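You operate a simulated robot arm through the tools that you are given. There is no shell and no other tool.

The job below is to be done with a simulated two-armed robot. You get a single attempt, and the scene is never put back.

Task
Top both lab samples, under the bars and feed spouts, up to FILL and stand the jars on the bench.
Fine: draw by the bleed buttons; valves and pump stay on.

The check looks at the end state, three seconds after you hand in, the way a careful person would. Anything else that was tipped, shoved, dropped, spilled or broken makes it a failure.

Robot
Two 6-joint arms with two-finger grippers on one trunk that stands fixed in place. Base frame: the origin is at the foot of the trunk, x ahead of it, y to its left, z up. Readings come in mm, rad, newtons and seconds.
The left shoulder is at [30, 178, 1013], the right one opposite. With the tool pointing down near the work surface each hand reaches from about 420 to 840 mm from the base axis, measured 20 degrees to its own side. Payload 2.54 kg a hand.
The TCP of each hand is the grasp point between the finger pads, 30 mm short of the fingertips. In the tool frame z runs along the fingers and y along their closing line. Largest opening 116 mm; the body of the gripper starts 95 mm behind the TCP.
Orientation is that of the tool frame in the base frame, as a unit quaternion [w, x, y, z]. With the fingers straight down and closing along the base's y, the tool's x points along the base's -x, its y along +y and its z along -z.

Tools
- The arms move only by the tool send_rows. It takes "left_rows", "right_rows" or both (then of equal length, played together; a hand with none holds still); each is a list of rows, each an object of numbers (a shift or turn left out is 0, a gripper value left out holds the last): "hand": the gripper command, from -1 (fully open) to 1 (shut), values between in proportion; "dx", "dy", "dz": the shift along the base's x, y, z in mm; "rx", "ry", "rz": the turn, a rotation vector about the base's x, y, z in rad. In form: [{"hand": .., "dx": .., "dy": .., "dz": .., "rx": .., "ry": .., "rz": ..}, ...]. A call has 1 to 20 rows; each row is the pose to reach, as a shift and turn from the pose commanded when the call began. A row lasts 0.2 s, in which the tool goes at most 50 mm and 0.15 rad; a call with a longer step from one row to the next is refused whole, and so is a gripper value outside its range. A pose out of reach is approached as far as the arm can. The call stops where the force on the tool passes 40 N (or 10 N more than at its start, if that is more) or the arm is blocked; 0.2 s more then pass. The fingers move at their own pace (about 153 mm/s each) and stop on an object; they squeeze with about 22 N. The grip force told is the motor's: it shows also when the fingers shut on nothing. Time passes only in rows, and 0.2 s behind the last, so rows that repeat a pose let the fingers close. The reply holds the time, the measured pose of the TCP, the force on the tool along the base axes, the opening and the grip force, in the units named above and with some noise, with the torque about the TCP (base axes, N m) and any sound that the robot's microphone picked up.
- Cameras (640 x 400 px; columns grow to the right, rows downward): "scene" is now at [26.4, 52.1, 1732]; the picture's right is [0.68, -0.73, 0.00], its down [-0.56, -0.52, -0.64] and it looks along [0.47, 0.44, -0.77] (base axes); focal length 312 px, centre (320, 200). "left" rides on the left gripper at [69, 15, -122] in its tool frame; the picture's right is [-0.22, 0.98, 0.00], its down [-0.83, -0.18, -0.53] and it looks along [-0.52, -0.11, 0.85] (tool axes); focal length 251 px, centre (320, 200). "right" rides on the right gripper at [69, -15, -122] in its tool frame; the picture's right is [0.21, 0.98, 0.00], its down [-0.83, 0.18, -0.53] and it looks along [-0.52, 0.11, 0.85] (tool axes); focal length 251 px, centre (320, 200).
- grab_frame(camera): a new picture of that camera. It takes no simulated time.
- raise_lower(by): slides the trunk up (or, below 0, down) by that many mm; the arms and the scene camera ride with it, the base frame stays. It gives what a move gives, with no picture.
- pan_tilt(pan, tilt): turns the head with the scene camera to pan (to the left, within 2.496 rad either way) and tilt (down, from -0.506 to 1.204), counted from straight ahead of the robot. It gives what a move gives.
- locate(camera, pixels): for up to 12 pixels [column, row] of the newest picture of that camera ("zoom" is the newest enlarged one), the place [x, y, z] in the base frame of the surface seen there, good to about 3 mm. It takes no simulated time.
- enlarge(camera, box): a new picture of the part [left, top, right, bottom] of that camera's present view, enlarged. It takes no simulated time.
- close_job(): hands the job in; it is judged then, once.

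Leave the grippers open and the arms clear of the work at the hand-in unless told otherwise.

The tools are called by a JSON object that holds its "name" and its "arguments". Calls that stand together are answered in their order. send_rows: Moves the arms, as the interface text tells. Its arguments: {"type":"object","properties":{"left_rows":{"type":"array","items":{"type":"object","properties":{"hand":{"type":"number"},"dx":{"type":"number"},"dy":{"type":"number"},"dz":{"type":"number"},"rx":{"type":"number"},"ry":{"type":"number"},"rz":{"type":"number"}}}},"right_rows":{"type":"array","items":{"type":"object","properties":{"hand":{"type":"number"},"dx":{"type":"number"},"dy":{"type":"number"},"dz":{"type":"number"},"rx":{"type":"number"},"ry":{"type":"number"},"rz":{"type":"number"}}}}},"required":[]} The other tools are called the same way: raise_lower (by) slides the trunk up or down; pan_tilt (pan, tilt) turns the head that bears the scene camera; grab_frame (camera) takes a picture; locate (camera, pixels) gives the place of the surface under pixels of a picture; enlarge (camera, box) takes an enlarged picture of a part of a camera's view; close_job () hands the job in.

At the start:

```text
time: 0.0
left_tcp_pos: [358.3, 426.3, 1149.7]
left_ee_rot: [0.0, 0.0, 1.0, 0.0]
left_ft_force: [0.5, -0.3, -0.3]
left_ft_torque: [-0.02, -0.02, -0.04]
left_grip_width: 115.9
left_grip_force: 0.0
right_tcp_pos: [482.2, 62.9, 1160.2]
right_ee_rot: [0.0, 0.001, 1.0, 0.0]
right_ft_force: [0.4, -0.5, 0.0]
right_ft_torque: [-0.05, 0.03, 0.0]
right_grip_width: 116.2
right_grip_force: 0.0
trunk travel left (down, up): [-225.0, 315.0]
head pan, tilt: [0.75, 0.878]
```

scene: 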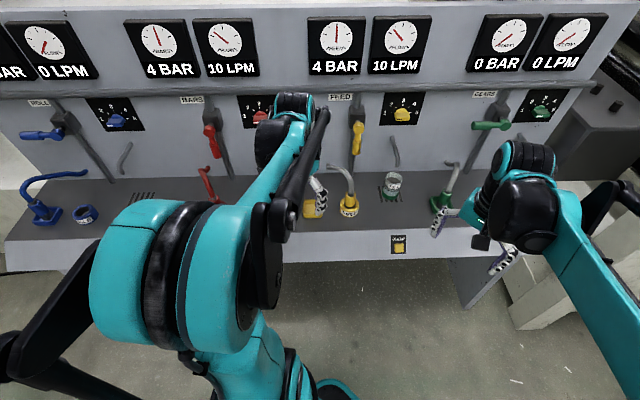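
right: 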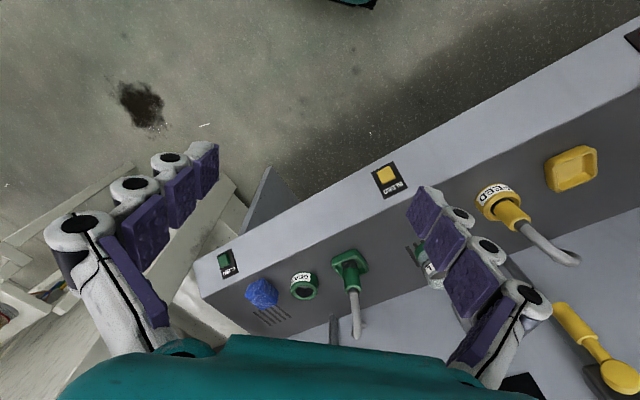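
left: 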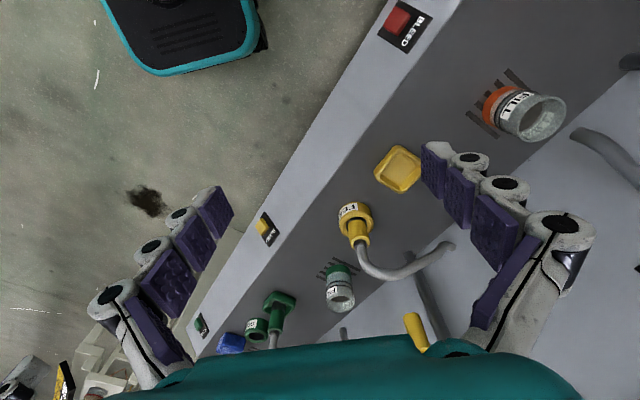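

I see a bench with several lines (ROLL, BARS, FEED, GEARS), with valves, gauges, bleed buttons and jars. First I'll enlarge parts of the present view to read the labels before moving anything.

{"name": "enlarge", "arguments": {"camera": "scene", "box": [0, 80, 240, 230]}}

{"name": "enlarge", "arguments": {"camera": "scene", "box": [300, 90, 540, 260]}}

{"name": "enlarge", "arguments": {"camera": "left", "box": [320, 0, 640, 200]}}

{"name": "enlarge", "arguments": {"camera": "left", "box": [180, 180, 480, 368]}}

```text
2.67 times, centred on (120, 155) of scene
```

zoom: 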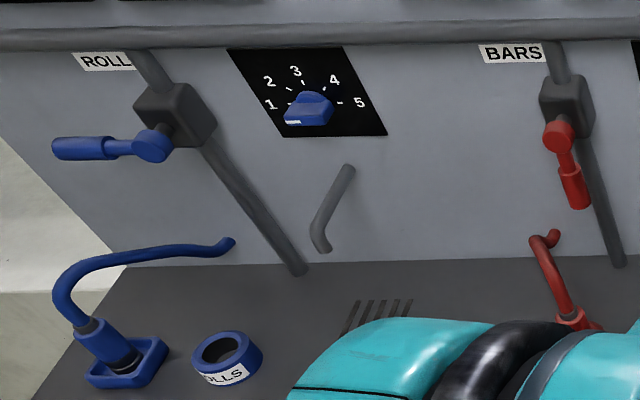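

```text
2.35 times, centred on (420, 175) of scene
```

zoom: 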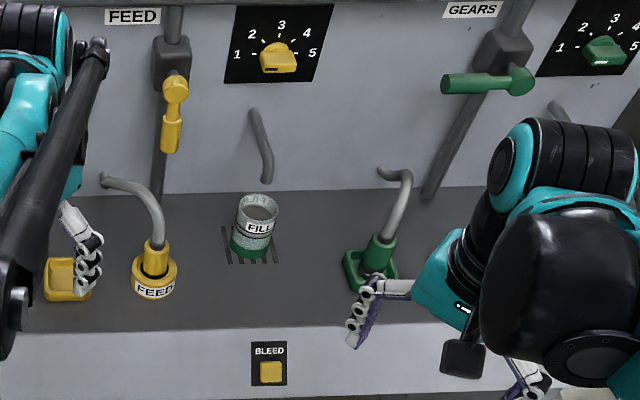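

```text
2.00 times, centred on (480, 100) of left
```

zoom: 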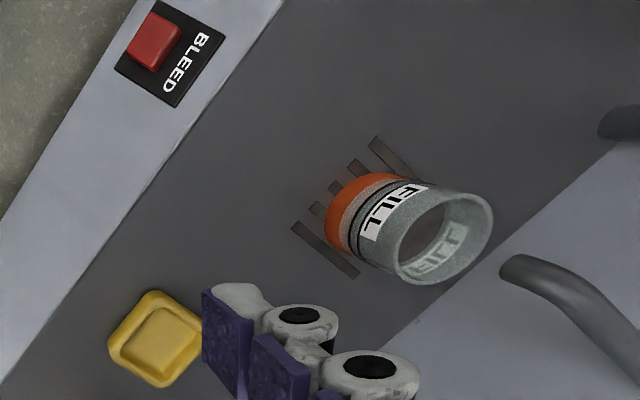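

```text
2.13 times, centred on (330, 274) of left
```

zoom: 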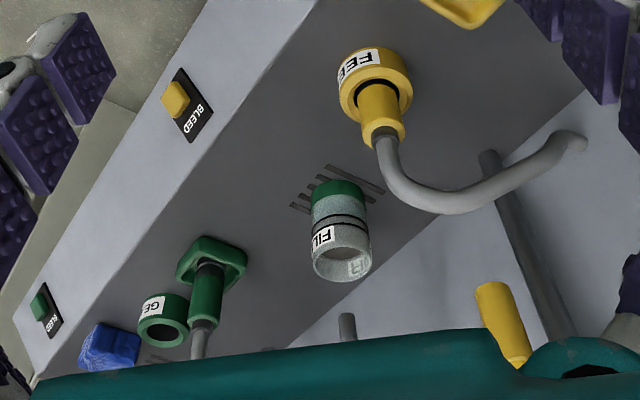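

The jars marked FILL stand on drain grilles, with the one at about (392,186) in the scene under the FEED-side spout. I'll get a fresh scene frame and locate key points: the jar, button, spout, nozzle, bench edge and panel.

{"name": "grab_frame", "arguments": {"camera": "scene"}}

{"name": "locate", "arguments": {"camera": "scene", "pixels": [[392, 178], [390, 195], [401, 248], [400, 158], [393, 137], [349, 208], [320, 210], [340, 168], [450, 210], [405, 228], [370, 140], [402, 112]]}}

{"name": "grab_frame", "arguments": {"camera": "left"}}

{"name": "locate", "arguments": {"camera": "left", "pixels": [[396, 20], [412, 5], [505, 105], [490, 108], [540, 120], [580, 135], [398, 168], [262, 222], [350, 215], [338, 290], [200, 325], [470, 60]]}}

```text
taken
```

scene: 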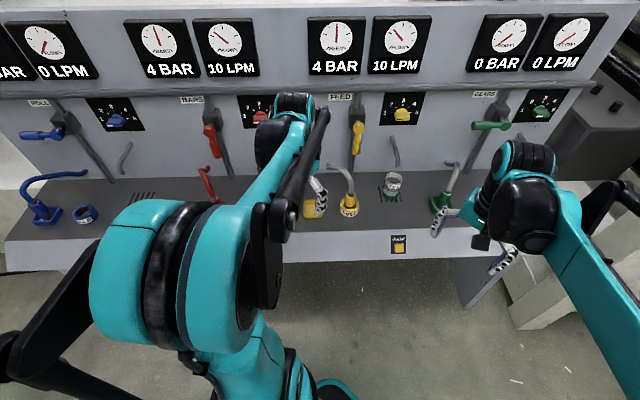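

```text
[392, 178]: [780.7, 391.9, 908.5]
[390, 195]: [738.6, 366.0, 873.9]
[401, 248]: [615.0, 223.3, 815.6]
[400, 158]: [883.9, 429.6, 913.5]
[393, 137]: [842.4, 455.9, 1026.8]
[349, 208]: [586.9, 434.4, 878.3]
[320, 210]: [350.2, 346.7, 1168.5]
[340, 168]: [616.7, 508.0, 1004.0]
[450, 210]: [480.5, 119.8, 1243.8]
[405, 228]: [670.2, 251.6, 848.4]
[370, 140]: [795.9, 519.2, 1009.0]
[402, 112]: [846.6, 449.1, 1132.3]
```

```text
taken
```

left: 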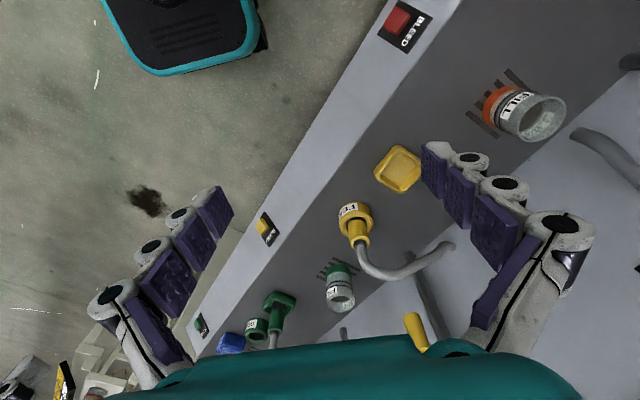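

```text
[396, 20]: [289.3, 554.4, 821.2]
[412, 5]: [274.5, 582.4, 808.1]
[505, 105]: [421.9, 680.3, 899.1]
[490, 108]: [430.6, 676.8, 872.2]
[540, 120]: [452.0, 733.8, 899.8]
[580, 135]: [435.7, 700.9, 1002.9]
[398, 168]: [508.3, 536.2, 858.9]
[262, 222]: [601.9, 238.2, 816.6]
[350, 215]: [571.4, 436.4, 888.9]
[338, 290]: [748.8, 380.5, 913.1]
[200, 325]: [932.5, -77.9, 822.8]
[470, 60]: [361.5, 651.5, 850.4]
```

The bench runs diagonally, with its top at about z 849. The BARS jar is near (435,690) and the FEED jar near (750,378). I'll zoom in on both jars and spouts to read their levels.

{"name": "enlarge", "arguments": {"camera": "left", "box": [460, 60, 620, 160]}}

{"name": "enlarge", "arguments": {"camera": "left", "box": [290, 240, 400, 330]}}

{"name": "enlarge", "arguments": {"camera": "scene", "box": [350, 130, 440, 210]}}

{"name": "enlarge", "arguments": {"camera": "scene", "box": [360, 225, 440, 275]}}

```text
4.00 times, centred on (540, 110) of left
```

zoom: 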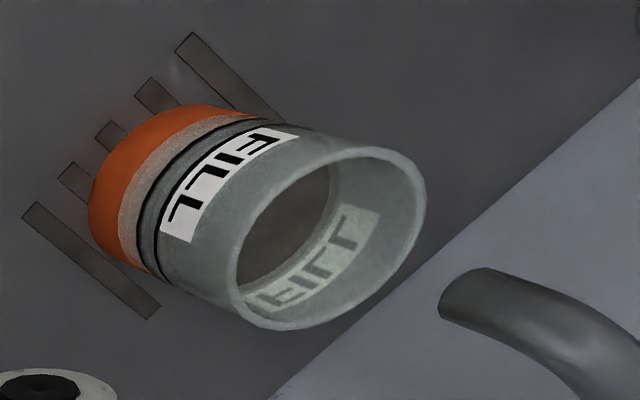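

```text
4.44 times, centred on (345, 285) of left
```

zoom: 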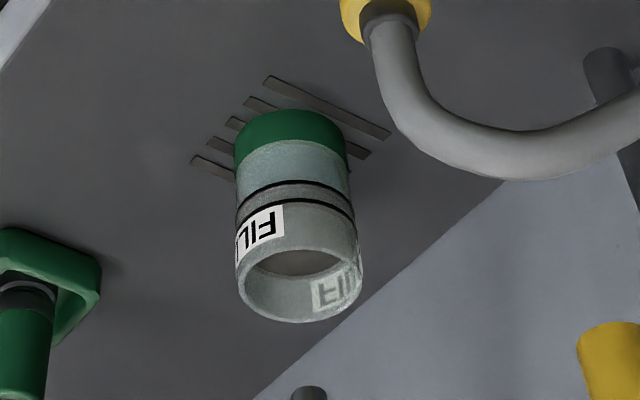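

```text
5.00 times, centred on (395, 170) of scene
```

zoom: 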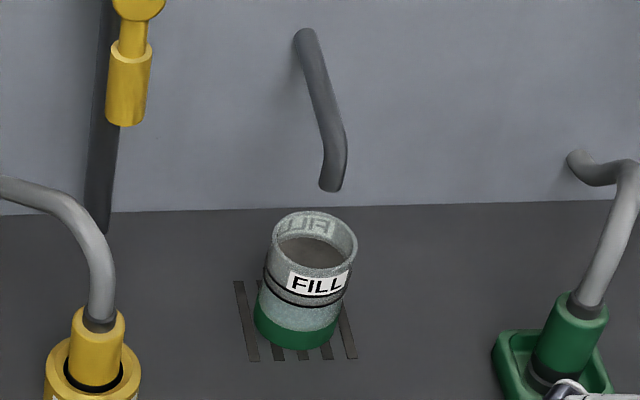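

```text
8.00 times, centred on (400, 250) of scene
```

zoom: 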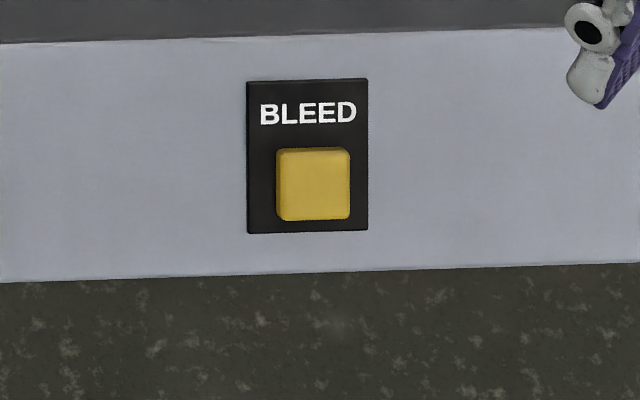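

Both jars have a double black line by the FILL label. Below it is a tinted part: green base plus pale blue on the FEED jar, orange base plus beige on the BARS jar. Next I'll check that each spout tip is over its jar mouth.

{"name": "enlarge", "arguments": {"camera": "scene", "box": [370, 135, 420, 210]}}

```text
5.33 times, centred on (395, 172) of scene
```

zoom: 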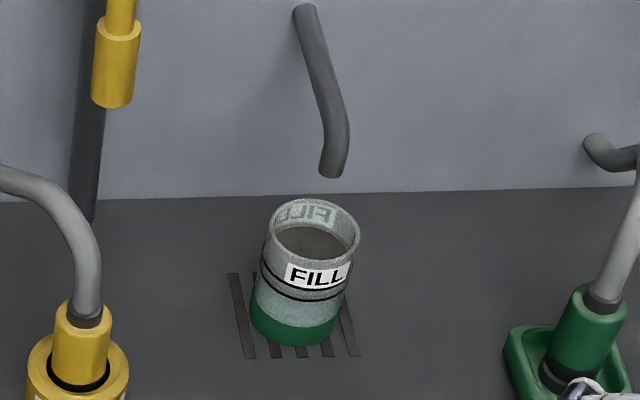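

I'll locate the FEED spout tip, jar rim, jar base, liquid surface and grille corners from this enlarged picture.

{"name": "locate", "arguments": {"camera": "zoom", "pixels": [[331, 172], [335, 150], [272, 225], [357, 232], [315, 203], [310, 268], [310, 240], [295, 340], [250, 310], [232, 275], [355, 352], [305, 10]]}}

```text
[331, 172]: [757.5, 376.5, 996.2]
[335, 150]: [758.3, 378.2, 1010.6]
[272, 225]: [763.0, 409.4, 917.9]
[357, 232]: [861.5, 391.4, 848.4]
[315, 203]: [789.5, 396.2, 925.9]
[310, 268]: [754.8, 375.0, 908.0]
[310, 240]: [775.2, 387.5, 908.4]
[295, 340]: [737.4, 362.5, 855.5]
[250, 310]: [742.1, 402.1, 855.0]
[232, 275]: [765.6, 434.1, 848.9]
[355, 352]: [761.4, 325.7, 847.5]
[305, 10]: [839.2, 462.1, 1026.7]
```

The FEED spout tip is at about (757,376,994), over the jar near (765,388). I'll zoom on the BARS jar from the left camera and locate its rim, dark liquid disc, lines and spout.

{"name": "enlarge", "arguments": {"camera": "left", "box": [460, 60, 620, 160]}}

{"name": "locate", "arguments": {"camera": "zoom", "pixels": [[300, 210], [270, 260], [320, 185], [340, 250], [420, 200], [360, 150], [243, 290], [165, 240], [140, 215], [115, 200], [460, 300], [350, 325]]}}

```text
4.00 times, centred on (540, 110) of left
```

zoom: 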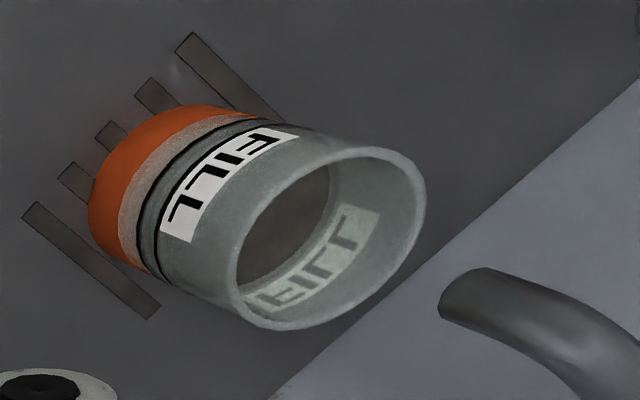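

```text
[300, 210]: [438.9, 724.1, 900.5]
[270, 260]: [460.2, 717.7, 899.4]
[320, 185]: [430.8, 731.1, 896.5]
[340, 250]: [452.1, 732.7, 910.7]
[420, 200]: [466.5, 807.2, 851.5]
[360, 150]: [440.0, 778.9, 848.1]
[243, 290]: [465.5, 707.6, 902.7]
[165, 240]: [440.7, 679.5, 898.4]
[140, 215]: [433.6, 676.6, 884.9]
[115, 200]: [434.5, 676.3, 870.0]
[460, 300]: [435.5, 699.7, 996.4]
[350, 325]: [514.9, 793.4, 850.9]
```

The BARS spout tip is near (436,700,995), and the jar stands under it. From here I can't read the liquid level with confidence. So I'll turn the left hand 45° left, raised and clear of everything, to face the bench squarely. Tilting comes next, for a near-level look at the jar.

{"name": "send_rows", "arguments": {"left_rows": [{"hand": -1, "rz": 0.13, "dx": -10}, {"rz": 0.26, "dx": -20}, {"rz": 0.39, "dx": -30}, {"rz": 0.52, "dx": -40}, {"rz": 0.65, "dx": -50}, {"rz": 0.785, "dx": -58}]}}

```text
time: 1.4
left_tcp_pos: [300.9, 426.1, 1149.6]
left_ee_rot: [0.001, -0.383, 0.924, 0.0]
left_ft_force: [1.0, -0.4, -0.9]
left_ft_torque: [-0.01, 0.02, 0.01]
left_grip_width: 116.0
left_grip_force: 0.1
right_tcp_pos: [481.2, 62.4, 1161.1]
right_ee_rot: [0.001, 0.0, 1.0, 0.0]
right_ft_force: [-0.4, 0.2, 0.0]
right_ft_torque: [0.03, -0.02, -0.02]
right_grip_width: 115.9
right_grip_force: 0.0
trunk travel left (down, up): [-225.0, 315.0]
head pan, tilt: [0.75, 0.878]
```

The left hand turned cleanly. Next I'll tilt it 0.7 rad towards the bench and lower it to about (297,540,980), which is in front of the BARS jar and over the bench's front edge.

{"name": "send_rows", "arguments": {"left_rows": [{"rx": 0.099, "ry": -0.099, "dy": 15, "dz": -20}, {"rx": 0.197, "ry": -0.199, "dy": 30, "dz": -50}, {"rx": 0.296, "ry": -0.298, "dy": 45, "dz": -80}, {"rx": 0.395, "ry": -0.398, "dy": 60, "dz": -110}, {"rx": 0.4935, "ry": -0.497, "dy": 75, "dz": -140}, {"rx": 0.4935, "ry": -0.497, "dy": 90, "dz": -160}]}}

{"name": "grab_frame", "arguments": {"camera": "left"}}

{"name": "grab_frame", "arguments": {"camera": "scene"}}

```text
time: 2.8
left_tcp_pos: [302.1, 521.1, 1007.1]
left_ee_rot: [0.316, -0.36, 0.869, 0.13]
left_ft_force: [0.1, -0.1, 0.6]
left_ft_torque: [0.02, 0.0, -0.01]
left_grip_width: 115.7
left_grip_force: 0.1
left hand out of reach, approached as far as the arm can: row 5, 6
right_tcp_pos: [481.5, 63.1, 1160.8]
right_ee_rot: [0.001, 0.0, 1.0, 0.0]
right_ft_force: [-0.5, -0.2, -0.2]
right_ft_torque: [-0.03, -0.03, 0.01]
right_grip_width: 116.0
right_grip_force: 0.1
trunk travel left (down, up): [-225.0, 315.0]
head pan, tilt: [0.75, 0.878]
```

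```text
taken
```

left: 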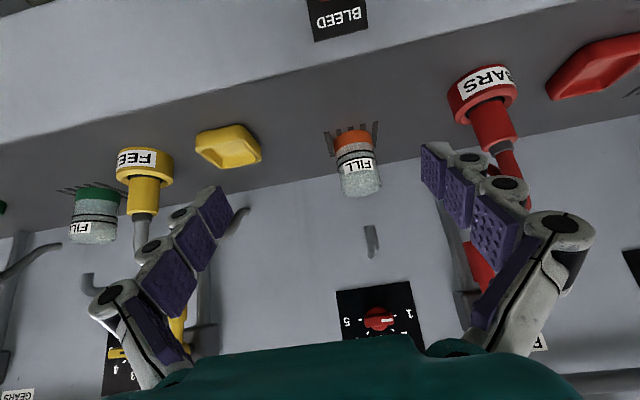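

```text
taken
```

scene: 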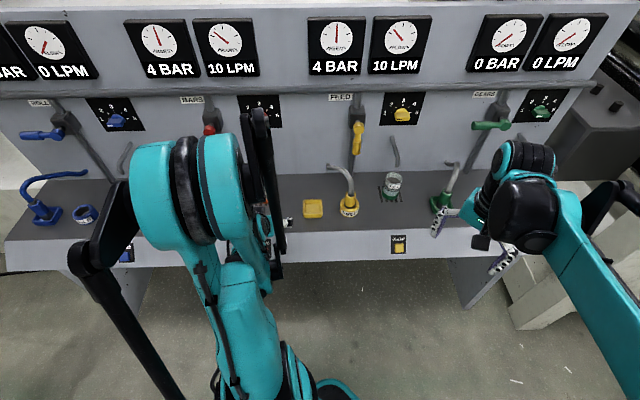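

This view, which is upside down, shows both jars almost from the side: BARS at (357,165) and FEED at (95,215). I'll zoom in on each one.

{"name": "enlarge", "arguments": {"camera": "left", "box": [310, 115, 406, 205]}}

{"name": "enlarge", "arguments": {"camera": "left", "box": [50, 170, 146, 260]}}

```text
4.44 times, centred on (358, 160) of left
```

zoom: 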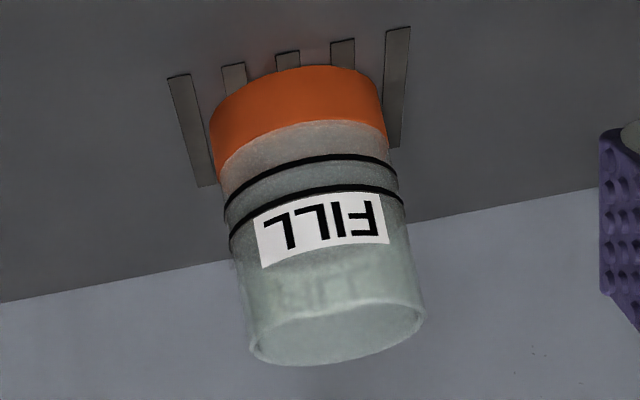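

```text
4.44 times, centred on (98, 215) of left
```

zoom: 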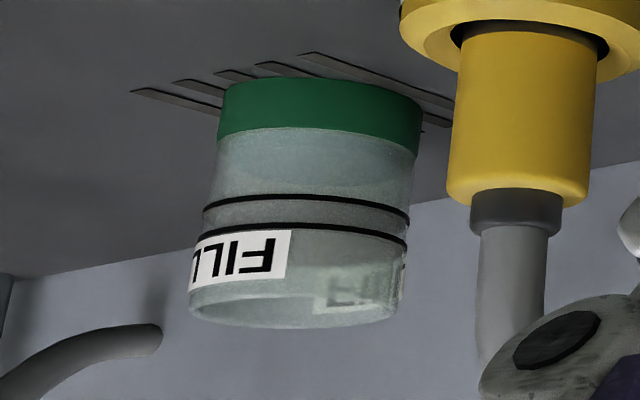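

These side views are clearer. I'll measure heights of the features (colour band top, both lines, rim) on the FEED jar picture, since that is the latest zoom.

{"name": "locate", "arguments": {"camera": "zoom", "pixels": [[320, 85], [320, 125], [320, 140], [320, 160], [320, 180], [320, 193], [310, 225], [240, 255], [350, 285], [290, 310], [300, 322], [225, 175]]}}

{"name": "enlarge", "arguments": {"camera": "left", "box": [310, 115, 406, 205]}}

{"name": "locate", "arguments": {"camera": "zoom", "pixels": [[300, 75], [305, 115], [305, 130], [305, 145], [305, 155], [310, 164], [315, 178], [320, 190], [320, 230], [330, 300], [340, 320], [330, 360]]}}

```text
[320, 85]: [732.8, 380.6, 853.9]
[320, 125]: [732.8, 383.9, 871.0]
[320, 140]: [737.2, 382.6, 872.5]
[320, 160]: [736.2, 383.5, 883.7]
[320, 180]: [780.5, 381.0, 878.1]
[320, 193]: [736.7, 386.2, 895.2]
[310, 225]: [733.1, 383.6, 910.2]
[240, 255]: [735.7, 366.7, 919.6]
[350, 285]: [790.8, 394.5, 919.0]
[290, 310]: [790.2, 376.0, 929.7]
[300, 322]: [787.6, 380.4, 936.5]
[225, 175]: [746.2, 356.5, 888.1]
```

```text
4.44 times, centred on (358, 160) of left
```

zoom: 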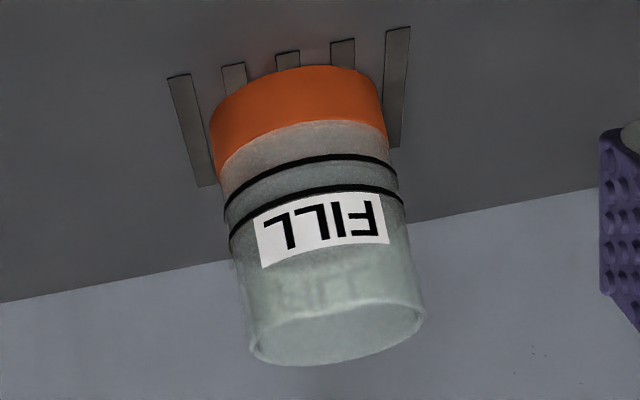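

```text
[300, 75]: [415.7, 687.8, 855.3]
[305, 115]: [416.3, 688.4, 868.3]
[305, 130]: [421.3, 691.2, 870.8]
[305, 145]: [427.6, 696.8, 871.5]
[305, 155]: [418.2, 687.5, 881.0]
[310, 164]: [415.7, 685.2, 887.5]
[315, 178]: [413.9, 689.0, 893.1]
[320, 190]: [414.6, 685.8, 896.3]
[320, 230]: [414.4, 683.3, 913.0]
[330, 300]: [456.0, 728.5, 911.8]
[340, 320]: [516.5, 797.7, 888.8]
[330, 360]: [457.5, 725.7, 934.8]
```

The BARS jar's orange top is at z ≈ 871, with its lines at about 886 and 897. The FEED jar's green top is at z ≈ 871, with lines at about 895 and 910, and both rims are near 935. The first short press will show which part is the liquid. Before that I need exact positions for the FEED button and bench edge.

{"name": "enlarge", "arguments": {"camera": "scene", "box": [360, 225, 440, 275]}}

{"name": "locate", "arguments": {"camera": "zoom", "pixels": [[313, 185], [285, 160], [340, 210], [260, 180], [360, 220], [310, 100], [100, 60], [560, 50], [100, 260], [520, 250], [100, 20], [560, 10]]}}

{"name": "grab_frame", "arguments": {"camera": "right"}}

```text
8.00 times, centred on (400, 250) of scene
```

zoom: 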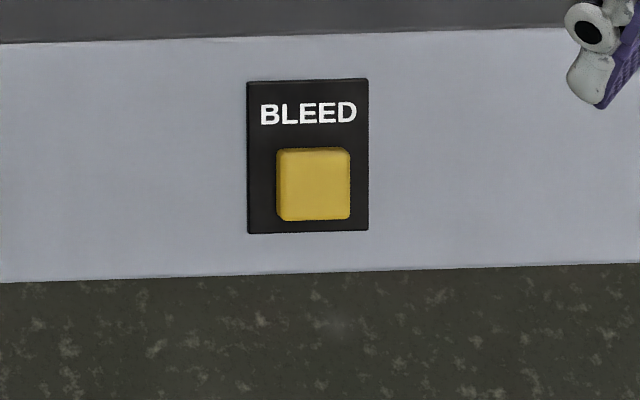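

```text
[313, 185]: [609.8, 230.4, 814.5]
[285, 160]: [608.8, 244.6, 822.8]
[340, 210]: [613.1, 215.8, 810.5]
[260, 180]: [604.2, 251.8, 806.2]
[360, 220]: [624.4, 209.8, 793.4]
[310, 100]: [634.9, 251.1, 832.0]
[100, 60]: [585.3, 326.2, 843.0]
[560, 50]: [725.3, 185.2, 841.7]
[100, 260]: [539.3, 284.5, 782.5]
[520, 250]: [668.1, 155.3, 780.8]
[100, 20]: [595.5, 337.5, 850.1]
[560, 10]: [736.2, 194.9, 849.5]
```

```text
taken
```

right: 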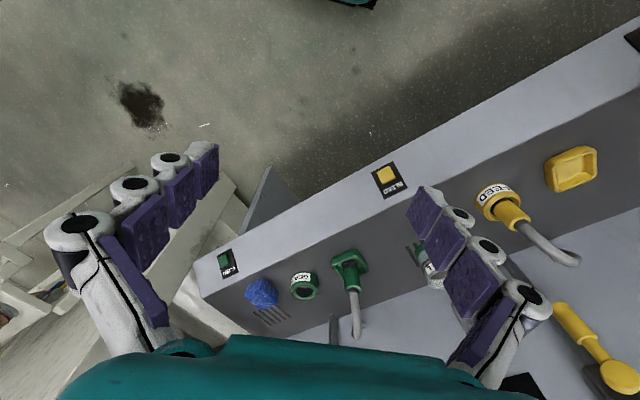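

The front face slopes at 45°, facing up and towards the robot. The FEED button centre is at (610,230,814.5) and stands about 15 mm proud. I'll use the right hand with its fingers closed, turning it 45° left and bringing it down to about (500,120,1010).

{"name": "send_rows", "arguments": {"right_rows": [{"hand": 1, "rz": 0.131, "dx": 3, "dy": 10, "dz": -25}, {"rz": 0.262, "dx": 6, "dy": 20, "dz": -50}, {"rz": 0.393, "dx": 9, "dy": 30, "dz": -75}, {"rz": 0.524, "dx": 12, "dy": 40, "dz": -100}, {"rz": 0.655, "dx": 15, "dy": 50, "dz": -125}, {"rz": 0.785, "dx": 19, "dy": 58, "dz": -150}]}}

```text
time: 4.2
left_tcp_pos: [302.9, 522.1, 1008.8]
left_ee_rot: [0.316, -0.36, 0.868, 0.13]
left_ft_force: [0.5, 0.2, 0.2]
left_ft_torque: [0.02, 0.07, -0.01]
left_grip_width: 116.0
left_grip_force: 0.1
right_tcp_pos: [504.8, 120.0, 1011.5]
right_ee_rot: [0.0, -0.384, 0.923, -0.001]
right_ft_force: [0.3, -0.2, -1.1]
right_ft_torque: [0.01, 0.01, 0.03]
right_grip_width: 0.0
right_grip_force: 22.0
trunk travel left (down, up): [-225.0, 315.0]
head pan, tilt: [0.75, 0.878]
```

The right fingers are shut and facing the bench. I'll tilt them 45° to be square to the sloped face and stop about 50 mm short of the yellow button.

{"name": "send_rows", "arguments": {"right_rows": [{"rx": 0.092, "ry": -0.093, "dx": 11, "dy": 11, "dz": -23}, {"rx": 0.184, "ry": -0.186, "dx": 22, "dy": 22, "dz": -46}, {"rx": 0.277, "ry": -0.279, "dx": 33, "dy": 34, "dz": -69}, {"rx": 0.369, "ry": -0.371, "dx": 44, "dy": 46, "dz": -92}, {"rx": 0.461, "ry": -0.464, "dx": 55, "dy": 58, "dz": -115}, {"rx": 0.553, "ry": -0.557, "dx": 66, "dy": 69, "dz": -139}, {"rx": 0.553, "ry": -0.557, "dx": 66, "dy": 69, "dz": -139}]}}

{"name": "grab_frame", "arguments": {"camera": "scene"}}

{"name": "enlarge", "arguments": {"camera": "scene", "box": [340, 150, 460, 270]}}

{"name": "grab_frame", "arguments": {"camera": "right"}}

```text
time: 5.8
left_tcp_pos: [301.9, 521.6, 1008.6]
left_ee_rot: [0.316, -0.359, 0.868, 0.13]
left_ft_force: [0.8, -0.5, -0.2]
left_ft_torque: [-0.02, -0.01, 0.01]
left_grip_width: 116.1
left_grip_force: 0.1
right_tcp_pos: [568.5, 188.4, 871.7]
right_ee_rot: [0.354, -0.353, 0.854, 0.145]
right_ft_force: [-0.6, -0.1, 0.5]
right_ft_torque: [0.0, 0.05, -0.02]
right_grip_width: 0.0
right_grip_force: 22.7
trunk travel left (down, up): [-225.0, 315.0]
head pan, tilt: [0.75, 0.878]
```

```text
taken
```

scene: 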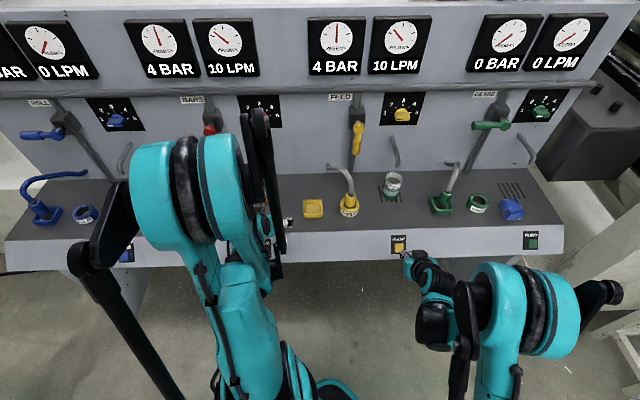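

```text
3.33 times, centred on (400, 210) of scene
```

zoom: 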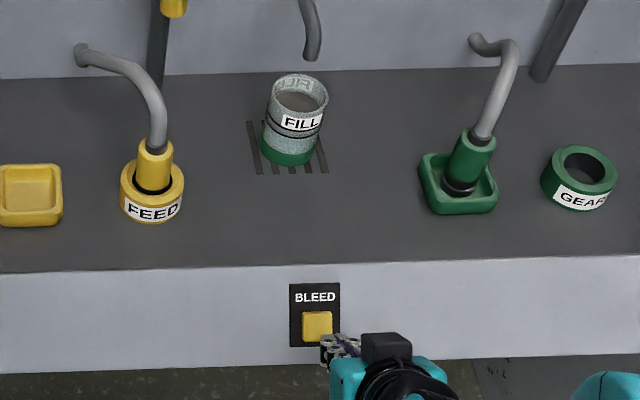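

```text
taken
```

right: 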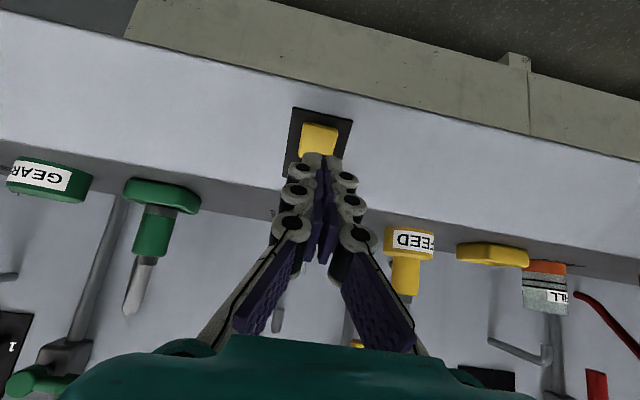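

The right fingertips are lined up with the yellow button, and the scene camera sees the FEED jar clearly at (392,186). I'll take a close zoom of that jar as a baseline before pressing.

{"name": "enlarge", "arguments": {"camera": "scene", "box": [370, 165, 418, 205]}}

{"name": "locate", "arguments": {"camera": "zoom", "pixels": [[320, 130], [310, 160], [330, 170], [300, 140], [290, 330], [290, 305], [290, 280], [290, 258], [340, 240], [320, 90], [380, 150], [245, 150]]}}

```text
10.00 times, centred on (394, 185) of scene
```

zoom: 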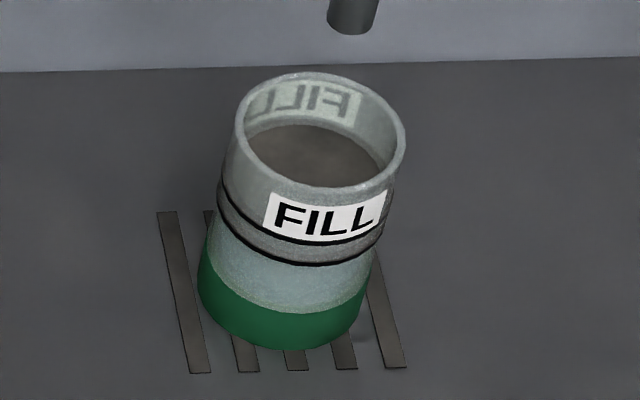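

```text
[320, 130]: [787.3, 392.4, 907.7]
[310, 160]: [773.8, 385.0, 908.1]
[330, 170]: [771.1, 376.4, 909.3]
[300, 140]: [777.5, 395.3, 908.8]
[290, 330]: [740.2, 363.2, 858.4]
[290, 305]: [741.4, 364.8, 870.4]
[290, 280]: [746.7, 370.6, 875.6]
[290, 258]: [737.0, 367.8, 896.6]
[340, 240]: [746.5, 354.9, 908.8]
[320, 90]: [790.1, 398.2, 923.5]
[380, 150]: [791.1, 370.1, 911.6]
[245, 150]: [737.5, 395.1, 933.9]
```

The jar shows green up to z ≈ 871 and the FILL zone between the lines, roughly z 895–909. The button face is about 52 mm ahead along the finger direction, so I'll advance 46 mm and stop just short of touching.

{"name": "send_rows", "arguments": {"right_rows": [{"dx": 11.5, "dy": 11.5, "dz": -16.3}, {"dx": 23.1, "dy": 22.9, "dz": -32.5}, {"dx": 23.1, "dy": 22.9, "dz": -32.5}]}}

{"name": "enlarge", "arguments": {"camera": "right", "box": [260, 80, 388, 180]}}

```text
time: 6.6
left_tcp_pos: [302.2, 521.0, 1009.3]
left_ee_rot: [0.317, -0.359, 0.868, 0.13]
left_ft_force: [0.3, -0.1, -1.1]
left_ft_torque: [-0.02, 0.03, 0.0]
left_grip_width: 115.9
left_grip_force: 0.1
right_tcp_pos: [592.1, 211.5, 839.4]
right_ee_rot: [0.354, -0.354, 0.853, 0.145]
right_ft_force: [0.2, -0.8, 0.4]
right_ft_torque: [0.0, -0.01, -0.01]
right_grip_width: 0.0
right_grip_force: 22.3
trunk travel left (down, up): [-225.0, 315.0]
head pan, tilt: [0.75, 0.878]
```

```text
4.00 times, centred on (324, 130) of right
```

zoom: 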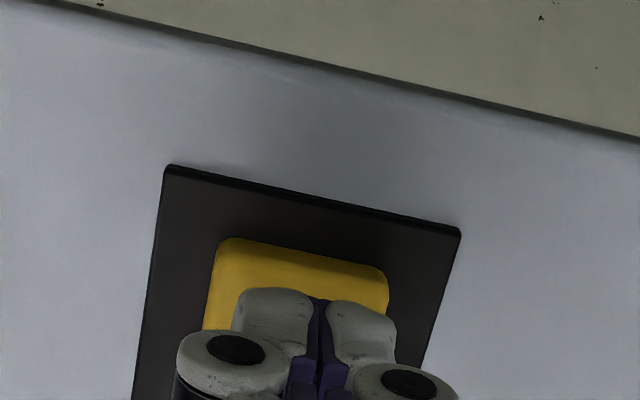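

The fingertips sit right in front of the yellow button. I'll make a first very short press, about 8 mm forward and straight back, and listen for it.

{"name": "send_rows", "arguments": {"right_rows": [{"dx": 2.0, "dy": 2.0, "dz": -2.8}, {"dx": 4.0, "dy": 4.0, "dz": -5.7}, {"dx": 0, "dy": 0, "dz": 0}]}}

{"name": "enlarge", "arguments": {"camera": "scene", "box": [370, 165, 418, 205]}}

```text
time: 7.4
left_tcp_pos: [301.5, 520.2, 1008.8]
left_ee_rot: [0.316, -0.36, 0.868, 0.13]
left_ft_force: [-0.4, 0.3, 0.3]
left_ft_torque: [0.0, 0.04, -0.01]
left_grip_width: 116.0
left_grip_force: 0.0
right_tcp_pos: [590.7, 211.9, 839.3]
right_ee_rot: [0.354, -0.353, 0.854, 0.145]
right_ft_force: [0.5, 0.5, 0.0]
right_ft_torque: [0.02, 0.01, 0.0]
right_grip_width: 0.2
right_grip_force: 22.1
trunk travel left (down, up): [-225.0, 315.0]
head pan, tilt: [0.75, 0.878]
```

```text
10.00 times, centred on (394, 185) of scene
```

zoom: 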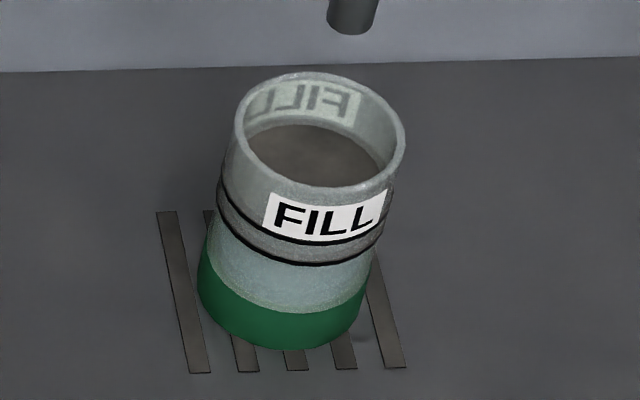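

No sound and no change in the jar. I'll press a little deeper, about 12 mm, and come back at once.

{"name": "send_rows", "arguments": {"right_rows": [{"dx": 3.5, "dy": 3.5, "dz": -5.0}, {"dx": 6.0, "dy": 6.0, "dz": -8.5}, {"dx": 0, "dy": 0, "dz": 0}]}}

{"name": "enlarge", "arguments": {"camera": "scene", "box": [370, 165, 418, 205]}}

```text
time: 8.2
left_tcp_pos: [302.4, 521.3, 1008.5]
left_ee_rot: [0.316, -0.359, 0.869, 0.129]
left_ft_force: [0.3, -0.3, -0.7]
left_ft_torque: [0.04, 0.02, 0.0]
left_grip_width: 115.9
left_grip_force: 0.1
right_tcp_pos: [589.9, 212.3, 839.8]
right_ee_rot: [0.354, -0.354, 0.853, 0.146]
right_ft_force: [0.4, -0.1, -0.1]
right_ft_torque: [-0.02, -0.01, 0.0]
right_grip_width: 0.0
right_grip_force: 28.6
trunk travel left (down, up): [-225.0, 315.0]
head pan, tilt: [0.75, 0.878]
heard: click
```

```text
10.00 times, centred on (394, 185) of scene
```

zoom: 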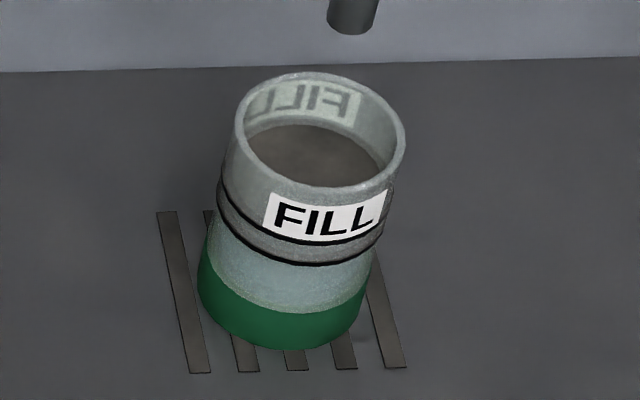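

A click was heard, so the button engaged. The jar level hasn't visibly changed and no stream is showing. I'll press again, hold about 0.6 s, stay pressed for the reading and then look.

{"name": "send_rows", "arguments": {"right_rows": [{"dx": 3.5, "dy": 3.5, "dz": -5.0}, {"dx": 6.5, "dy": 6.5, "dz": -9.2}, {"dx": 6.5, "dy": 6.5, "dz": -9.2}]}}

{"name": "enlarge", "arguments": {"camera": "scene", "box": [370, 165, 418, 205]}}

{"name": "grab_frame", "arguments": {"camera": "scene"}}

```text
time: 9.0
left_tcp_pos: [301.9, 520.4, 1008.6]
left_ee_rot: [0.316, -0.36, 0.868, 0.13]
left_ft_force: [0.5, 0.5, 0.2]
left_ft_torque: [-0.02, 0.01, -0.01]
left_grip_width: 116.1
left_grip_force: 0.1
right_tcp_pos: [597.1, 219.3, 831.2]
right_ee_rot: [0.355, -0.353, 0.854, 0.144]
right_ft_force: [-4.0, -4.9, 4.1]
right_ft_torque: [-0.02, 0.04, -0.07]
right_grip_width: 6.0
right_grip_force: 28.4
trunk travel left (down, up): [-225.0, 315.0]
head pan, tilt: [0.75, 0.878]
heard: click
```

```text
10.00 times, centred on (394, 185) of scene
```

zoom: 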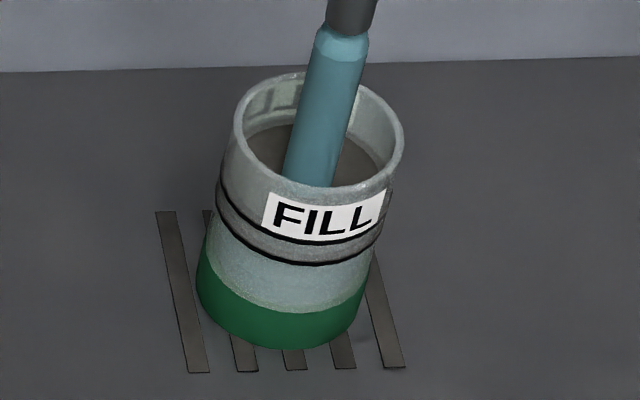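

```text
taken
```

scene: 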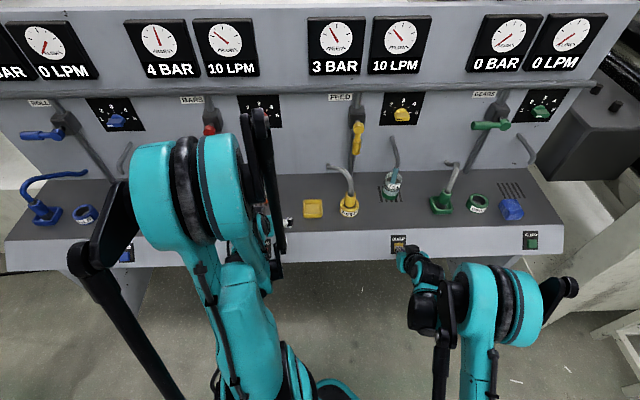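

A blue stream is flowing from the FEED spout into the jar, and the pressure reads 3 BAR while bleeding. I'll hold one more short row (0.4 s in all) and compare the level.

{"name": "send_rows", "arguments": {"right_rows": [{"dx": 0, "dy": 0, "dz": 0}]}}

{"name": "enlarge", "arguments": {"camera": "scene", "box": [370, 165, 418, 205]}}

{"name": "enlarge", "arguments": {"camera": "left", "box": [50, 170, 146, 260]}}

```text
time: 9.4
left_tcp_pos: [302.4, 520.3, 1008.8]
left_ee_rot: [0.316, -0.359, 0.868, 0.13]
left_ft_force: [1.3, 0.6, 0.0]
left_ft_torque: [0.01, -0.01, 0.01]
left_grip_width: 116.0
left_grip_force: 0.1
right_tcp_pos: [595.9, 217.9, 830.8]
right_ee_rot: [0.354, -0.353, 0.854, 0.145]
right_ft_force: [-2.9, -6.3, 4.3]
right_ft_torque: [-0.03, 0.01, -0.07]
right_grip_width: 5.8
right_grip_force: 28.4
trunk travel left (down, up): [-225.0, 315.0]
head pan, tilt: [0.75, 0.878]
```

```text
10.00 times, centred on (394, 185) of scene
```

zoom: 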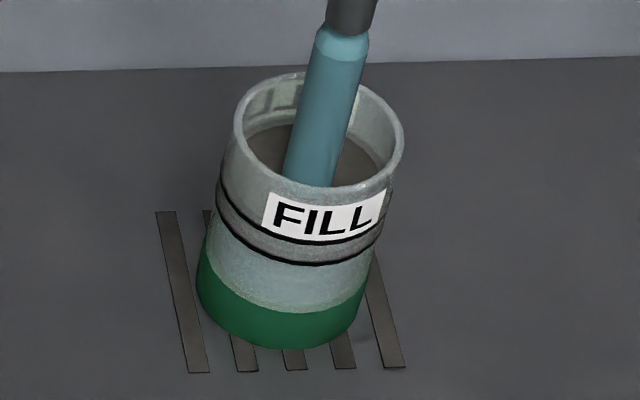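

```text
4.44 times, centred on (98, 215) of left
```

zoom: 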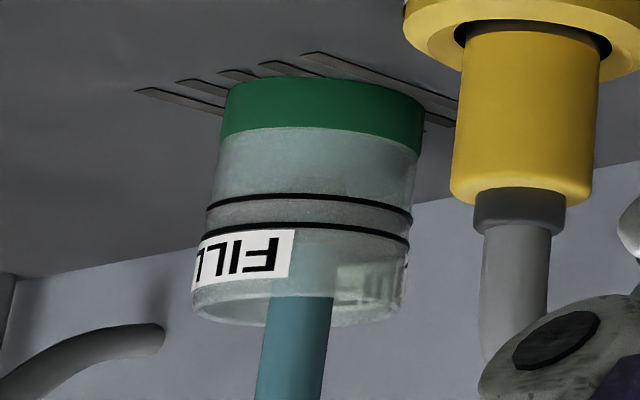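

Blue fluid is going in. In the side view, the blue zone under the lower line looks slightly different now. I'll zoom closer from the left camera before letting more time pass.

{"name": "enlarge", "arguments": {"camera": "left", "box": [70, 180, 122, 246]}}

{"name": "locate", "arguments": {"camera": "zoom", "pixels": [[300, 130], [300, 160], [300, 180], [250, 170], [350, 180], [300, 205], [300, 225], [330, 270], [380, 200], [270, 200], [340, 150], [340, 190]]}}

```text
6.06 times, centred on (96, 213) of left
```

zoom: 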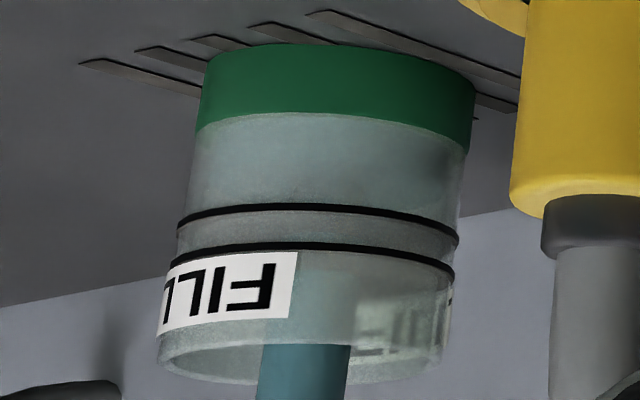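

```text
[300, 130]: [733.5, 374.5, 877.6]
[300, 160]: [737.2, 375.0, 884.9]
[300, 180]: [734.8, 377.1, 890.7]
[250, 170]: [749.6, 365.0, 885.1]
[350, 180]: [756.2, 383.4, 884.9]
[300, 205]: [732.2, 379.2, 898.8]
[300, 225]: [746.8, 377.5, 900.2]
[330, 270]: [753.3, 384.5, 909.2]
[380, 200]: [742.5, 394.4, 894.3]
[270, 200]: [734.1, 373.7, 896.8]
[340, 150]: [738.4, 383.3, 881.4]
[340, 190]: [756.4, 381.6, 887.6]
```

The FEED liquid surface now reads z ≈ 885, up from about 873, while the FILL lines are at about 895 and 909. That is roughly 11 mm/s. I'll hold two more rows (0.6 s) and measure again.

{"name": "send_rows", "arguments": {"right_rows": [{"dx": 0, "dy": 0, "dz": 0}, {"dx": 0, "dy": 0, "dz": 0}]}}

{"name": "enlarge", "arguments": {"camera": "scene", "box": [370, 165, 418, 205]}}

{"name": "enlarge", "arguments": {"camera": "left", "box": [70, 180, 122, 246]}}

{"name": "locate", "arguments": {"camera": "zoom", "pixels": [[300, 130], [300, 160], [300, 180], [250, 170], [350, 180], [300, 195], [300, 225], [250, 225], [380, 200], [270, 195], [390, 235], [340, 190]]}}

```text
time: 10.0
left_tcp_pos: [302.6, 521.2, 1008.6]
left_ee_rot: [0.316, -0.36, 0.868, 0.13]
left_ft_force: [0.6, -0.7, 0.1]
left_ft_torque: [-0.02, 0.0, 0.02]
left_grip_width: 116.1
left_grip_force: 0.0
right_tcp_pos: [596.9, 219.3, 832.1]
right_ee_rot: [0.354, -0.352, 0.854, 0.145]
right_ft_force: [-2.8, -6.7, 5.0]
right_ft_torque: [-0.12, -0.03, -0.04]
right_grip_width: 6.2
right_grip_force: 29.2
trunk travel left (down, up): [-225.0, 315.0]
head pan, tilt: [0.75, 0.878]
```

```text
10.00 times, centred on (394, 185) of scene
```

zoom: 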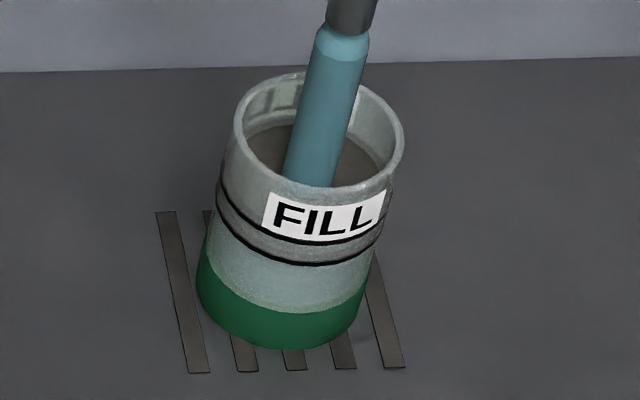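

```text
6.06 times, centred on (96, 213) of left
```

zoom: 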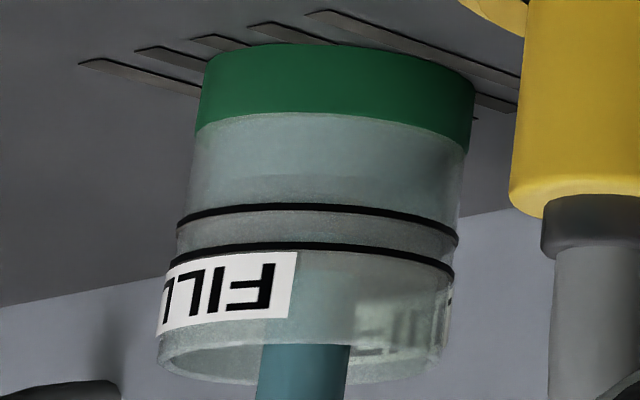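

```text
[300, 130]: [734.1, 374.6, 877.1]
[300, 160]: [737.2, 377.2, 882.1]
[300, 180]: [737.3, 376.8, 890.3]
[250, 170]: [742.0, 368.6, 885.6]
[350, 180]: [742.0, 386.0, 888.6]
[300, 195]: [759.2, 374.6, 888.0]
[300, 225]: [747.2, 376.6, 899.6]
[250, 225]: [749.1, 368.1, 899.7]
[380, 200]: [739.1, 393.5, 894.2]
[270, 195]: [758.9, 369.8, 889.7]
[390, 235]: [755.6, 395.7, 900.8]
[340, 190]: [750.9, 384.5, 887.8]
```

The FEED level is now about z 889 and still under the lower line at 895. The stream is steady at roughly 6–7 mm/s. I'll hold three more rows (0.8 s) and check again.

{"name": "send_rows", "arguments": {"right_rows": [{"dx": 0, "dy": 0, "dz": 0}, {"dx": 0, "dy": 0, "dz": 0}, {"dx": 0, "dy": 0, "dz": 0}]}}

{"name": "enlarge", "arguments": {"camera": "scene", "box": [370, 165, 418, 205]}}

{"name": "enlarge", "arguments": {"camera": "left", "box": [70, 180, 122, 246]}}

{"name": "locate", "arguments": {"camera": "zoom", "pixels": [[300, 160], [300, 180], [350, 180], [350, 190], [300, 195], [320, 197], [300, 222], [320, 225], [350, 225], [270, 222], [390, 228], [320, 235]]}}

```text
time: 10.8
left_tcp_pos: [301.0, 521.0, 1008.5]
left_ee_rot: [0.316, -0.359, 0.868, 0.13]
left_ft_force: [-1.5, 0.4, 0.1]
left_ft_torque: [-0.04, 0.03, -0.01]
left_grip_width: 115.9
left_grip_force: 0.1
right_tcp_pos: [596.3, 218.7, 830.2]
right_ee_rot: [0.354, -0.353, 0.854, 0.145]
right_ft_force: [-2.7, -5.7, 5.2]
right_ft_torque: [-0.03, -0.03, -0.06]
right_grip_width: 6.2
right_grip_force: 28.3
trunk travel left (down, up): [-225.0, 315.0]
head pan, tilt: [0.75, 0.878]
```

```text
10.00 times, centred on (394, 185) of scene
```

zoom: 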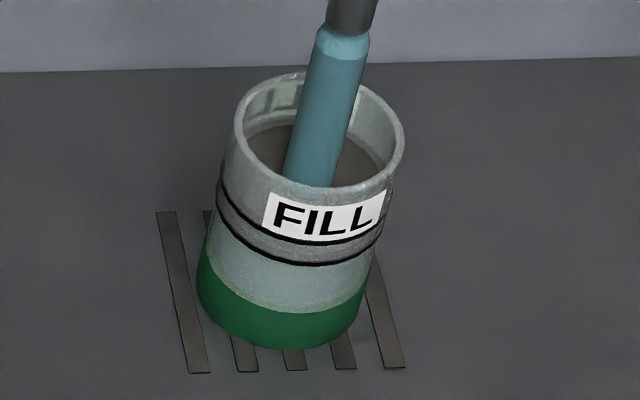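

```text
6.06 times, centred on (96, 213) of left
```

zoom: 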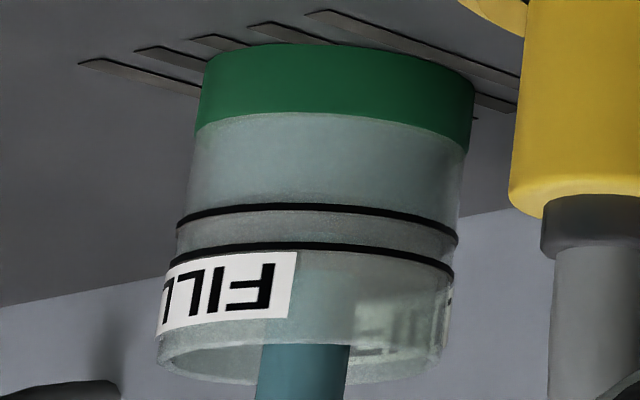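

```text
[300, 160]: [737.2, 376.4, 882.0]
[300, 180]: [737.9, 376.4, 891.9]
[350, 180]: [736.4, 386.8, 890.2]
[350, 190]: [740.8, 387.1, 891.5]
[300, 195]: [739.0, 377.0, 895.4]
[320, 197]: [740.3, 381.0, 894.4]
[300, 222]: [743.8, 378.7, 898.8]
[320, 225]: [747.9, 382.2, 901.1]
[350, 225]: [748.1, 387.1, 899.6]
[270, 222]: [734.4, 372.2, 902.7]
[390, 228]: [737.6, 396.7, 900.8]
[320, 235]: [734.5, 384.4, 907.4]
```

The liquid on the near wall now reaches about z 895, right at the lower line, so it is at the bottom of the FILL zone. I'll hold two more rows (0.6 s) to move into the zone and look for the level inside the band.

{"name": "send_rows", "arguments": {"right_rows": [{"dx": 0, "dy": 0, "dz": 0}, {"dx": 0, "dy": 0, "dz": 0}]}}

{"name": "enlarge", "arguments": {"camera": "scene", "box": [370, 165, 418, 205]}}

{"name": "enlarge", "arguments": {"camera": "left", "box": [70, 180, 122, 246]}}

{"name": "locate", "arguments": {"camera": "zoom", "pixels": [[300, 180], [350, 190], [300, 195], [320, 197], [300, 218], [320, 218], [300, 222], [320, 225], [350, 225], [270, 222], [390, 228], [320, 235]]}}

```text
time: 11.4
left_tcp_pos: [302.0, 519.6, 1009.4]
left_ee_rot: [0.316, -0.359, 0.868, 0.13]
left_ft_force: [-0.9, -0.2, -0.5]
left_ft_torque: [0.0, 0.01, 0.0]
left_grip_width: 115.8
left_grip_force: 0.1
right_tcp_pos: [596.7, 218.9, 830.5]
right_ee_rot: [0.354, -0.353, 0.854, 0.145]
right_ft_force: [-3.1, -5.5, 6.1]
right_ft_torque: [-0.06, -0.04, -0.04]
right_grip_width: 5.9
right_grip_force: 28.5
trunk travel left (down, up): [-225.0, 315.0]
head pan, tilt: [0.75, 0.878]
```

```text
10.00 times, centred on (394, 185) of scene
```

zoom: 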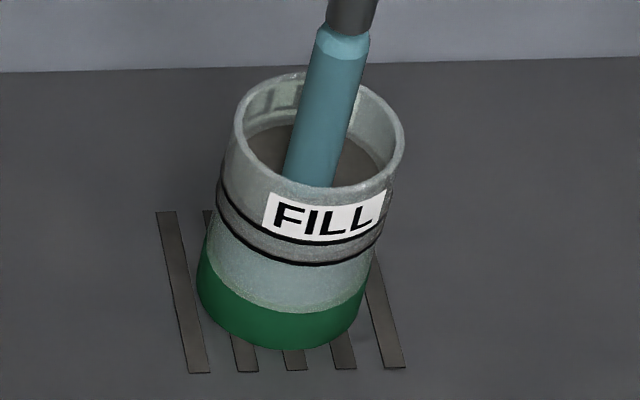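

```text
6.06 times, centred on (96, 213) of left
```

zoom: 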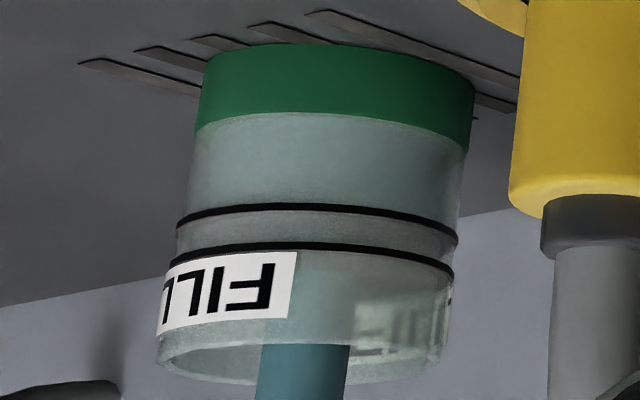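

```text
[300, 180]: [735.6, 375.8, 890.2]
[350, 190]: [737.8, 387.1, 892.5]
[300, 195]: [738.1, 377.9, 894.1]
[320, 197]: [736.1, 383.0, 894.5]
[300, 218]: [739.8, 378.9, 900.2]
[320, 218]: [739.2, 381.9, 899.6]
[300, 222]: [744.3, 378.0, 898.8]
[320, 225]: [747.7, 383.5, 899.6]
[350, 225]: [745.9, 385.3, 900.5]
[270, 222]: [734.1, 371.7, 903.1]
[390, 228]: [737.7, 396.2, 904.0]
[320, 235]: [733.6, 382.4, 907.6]
```

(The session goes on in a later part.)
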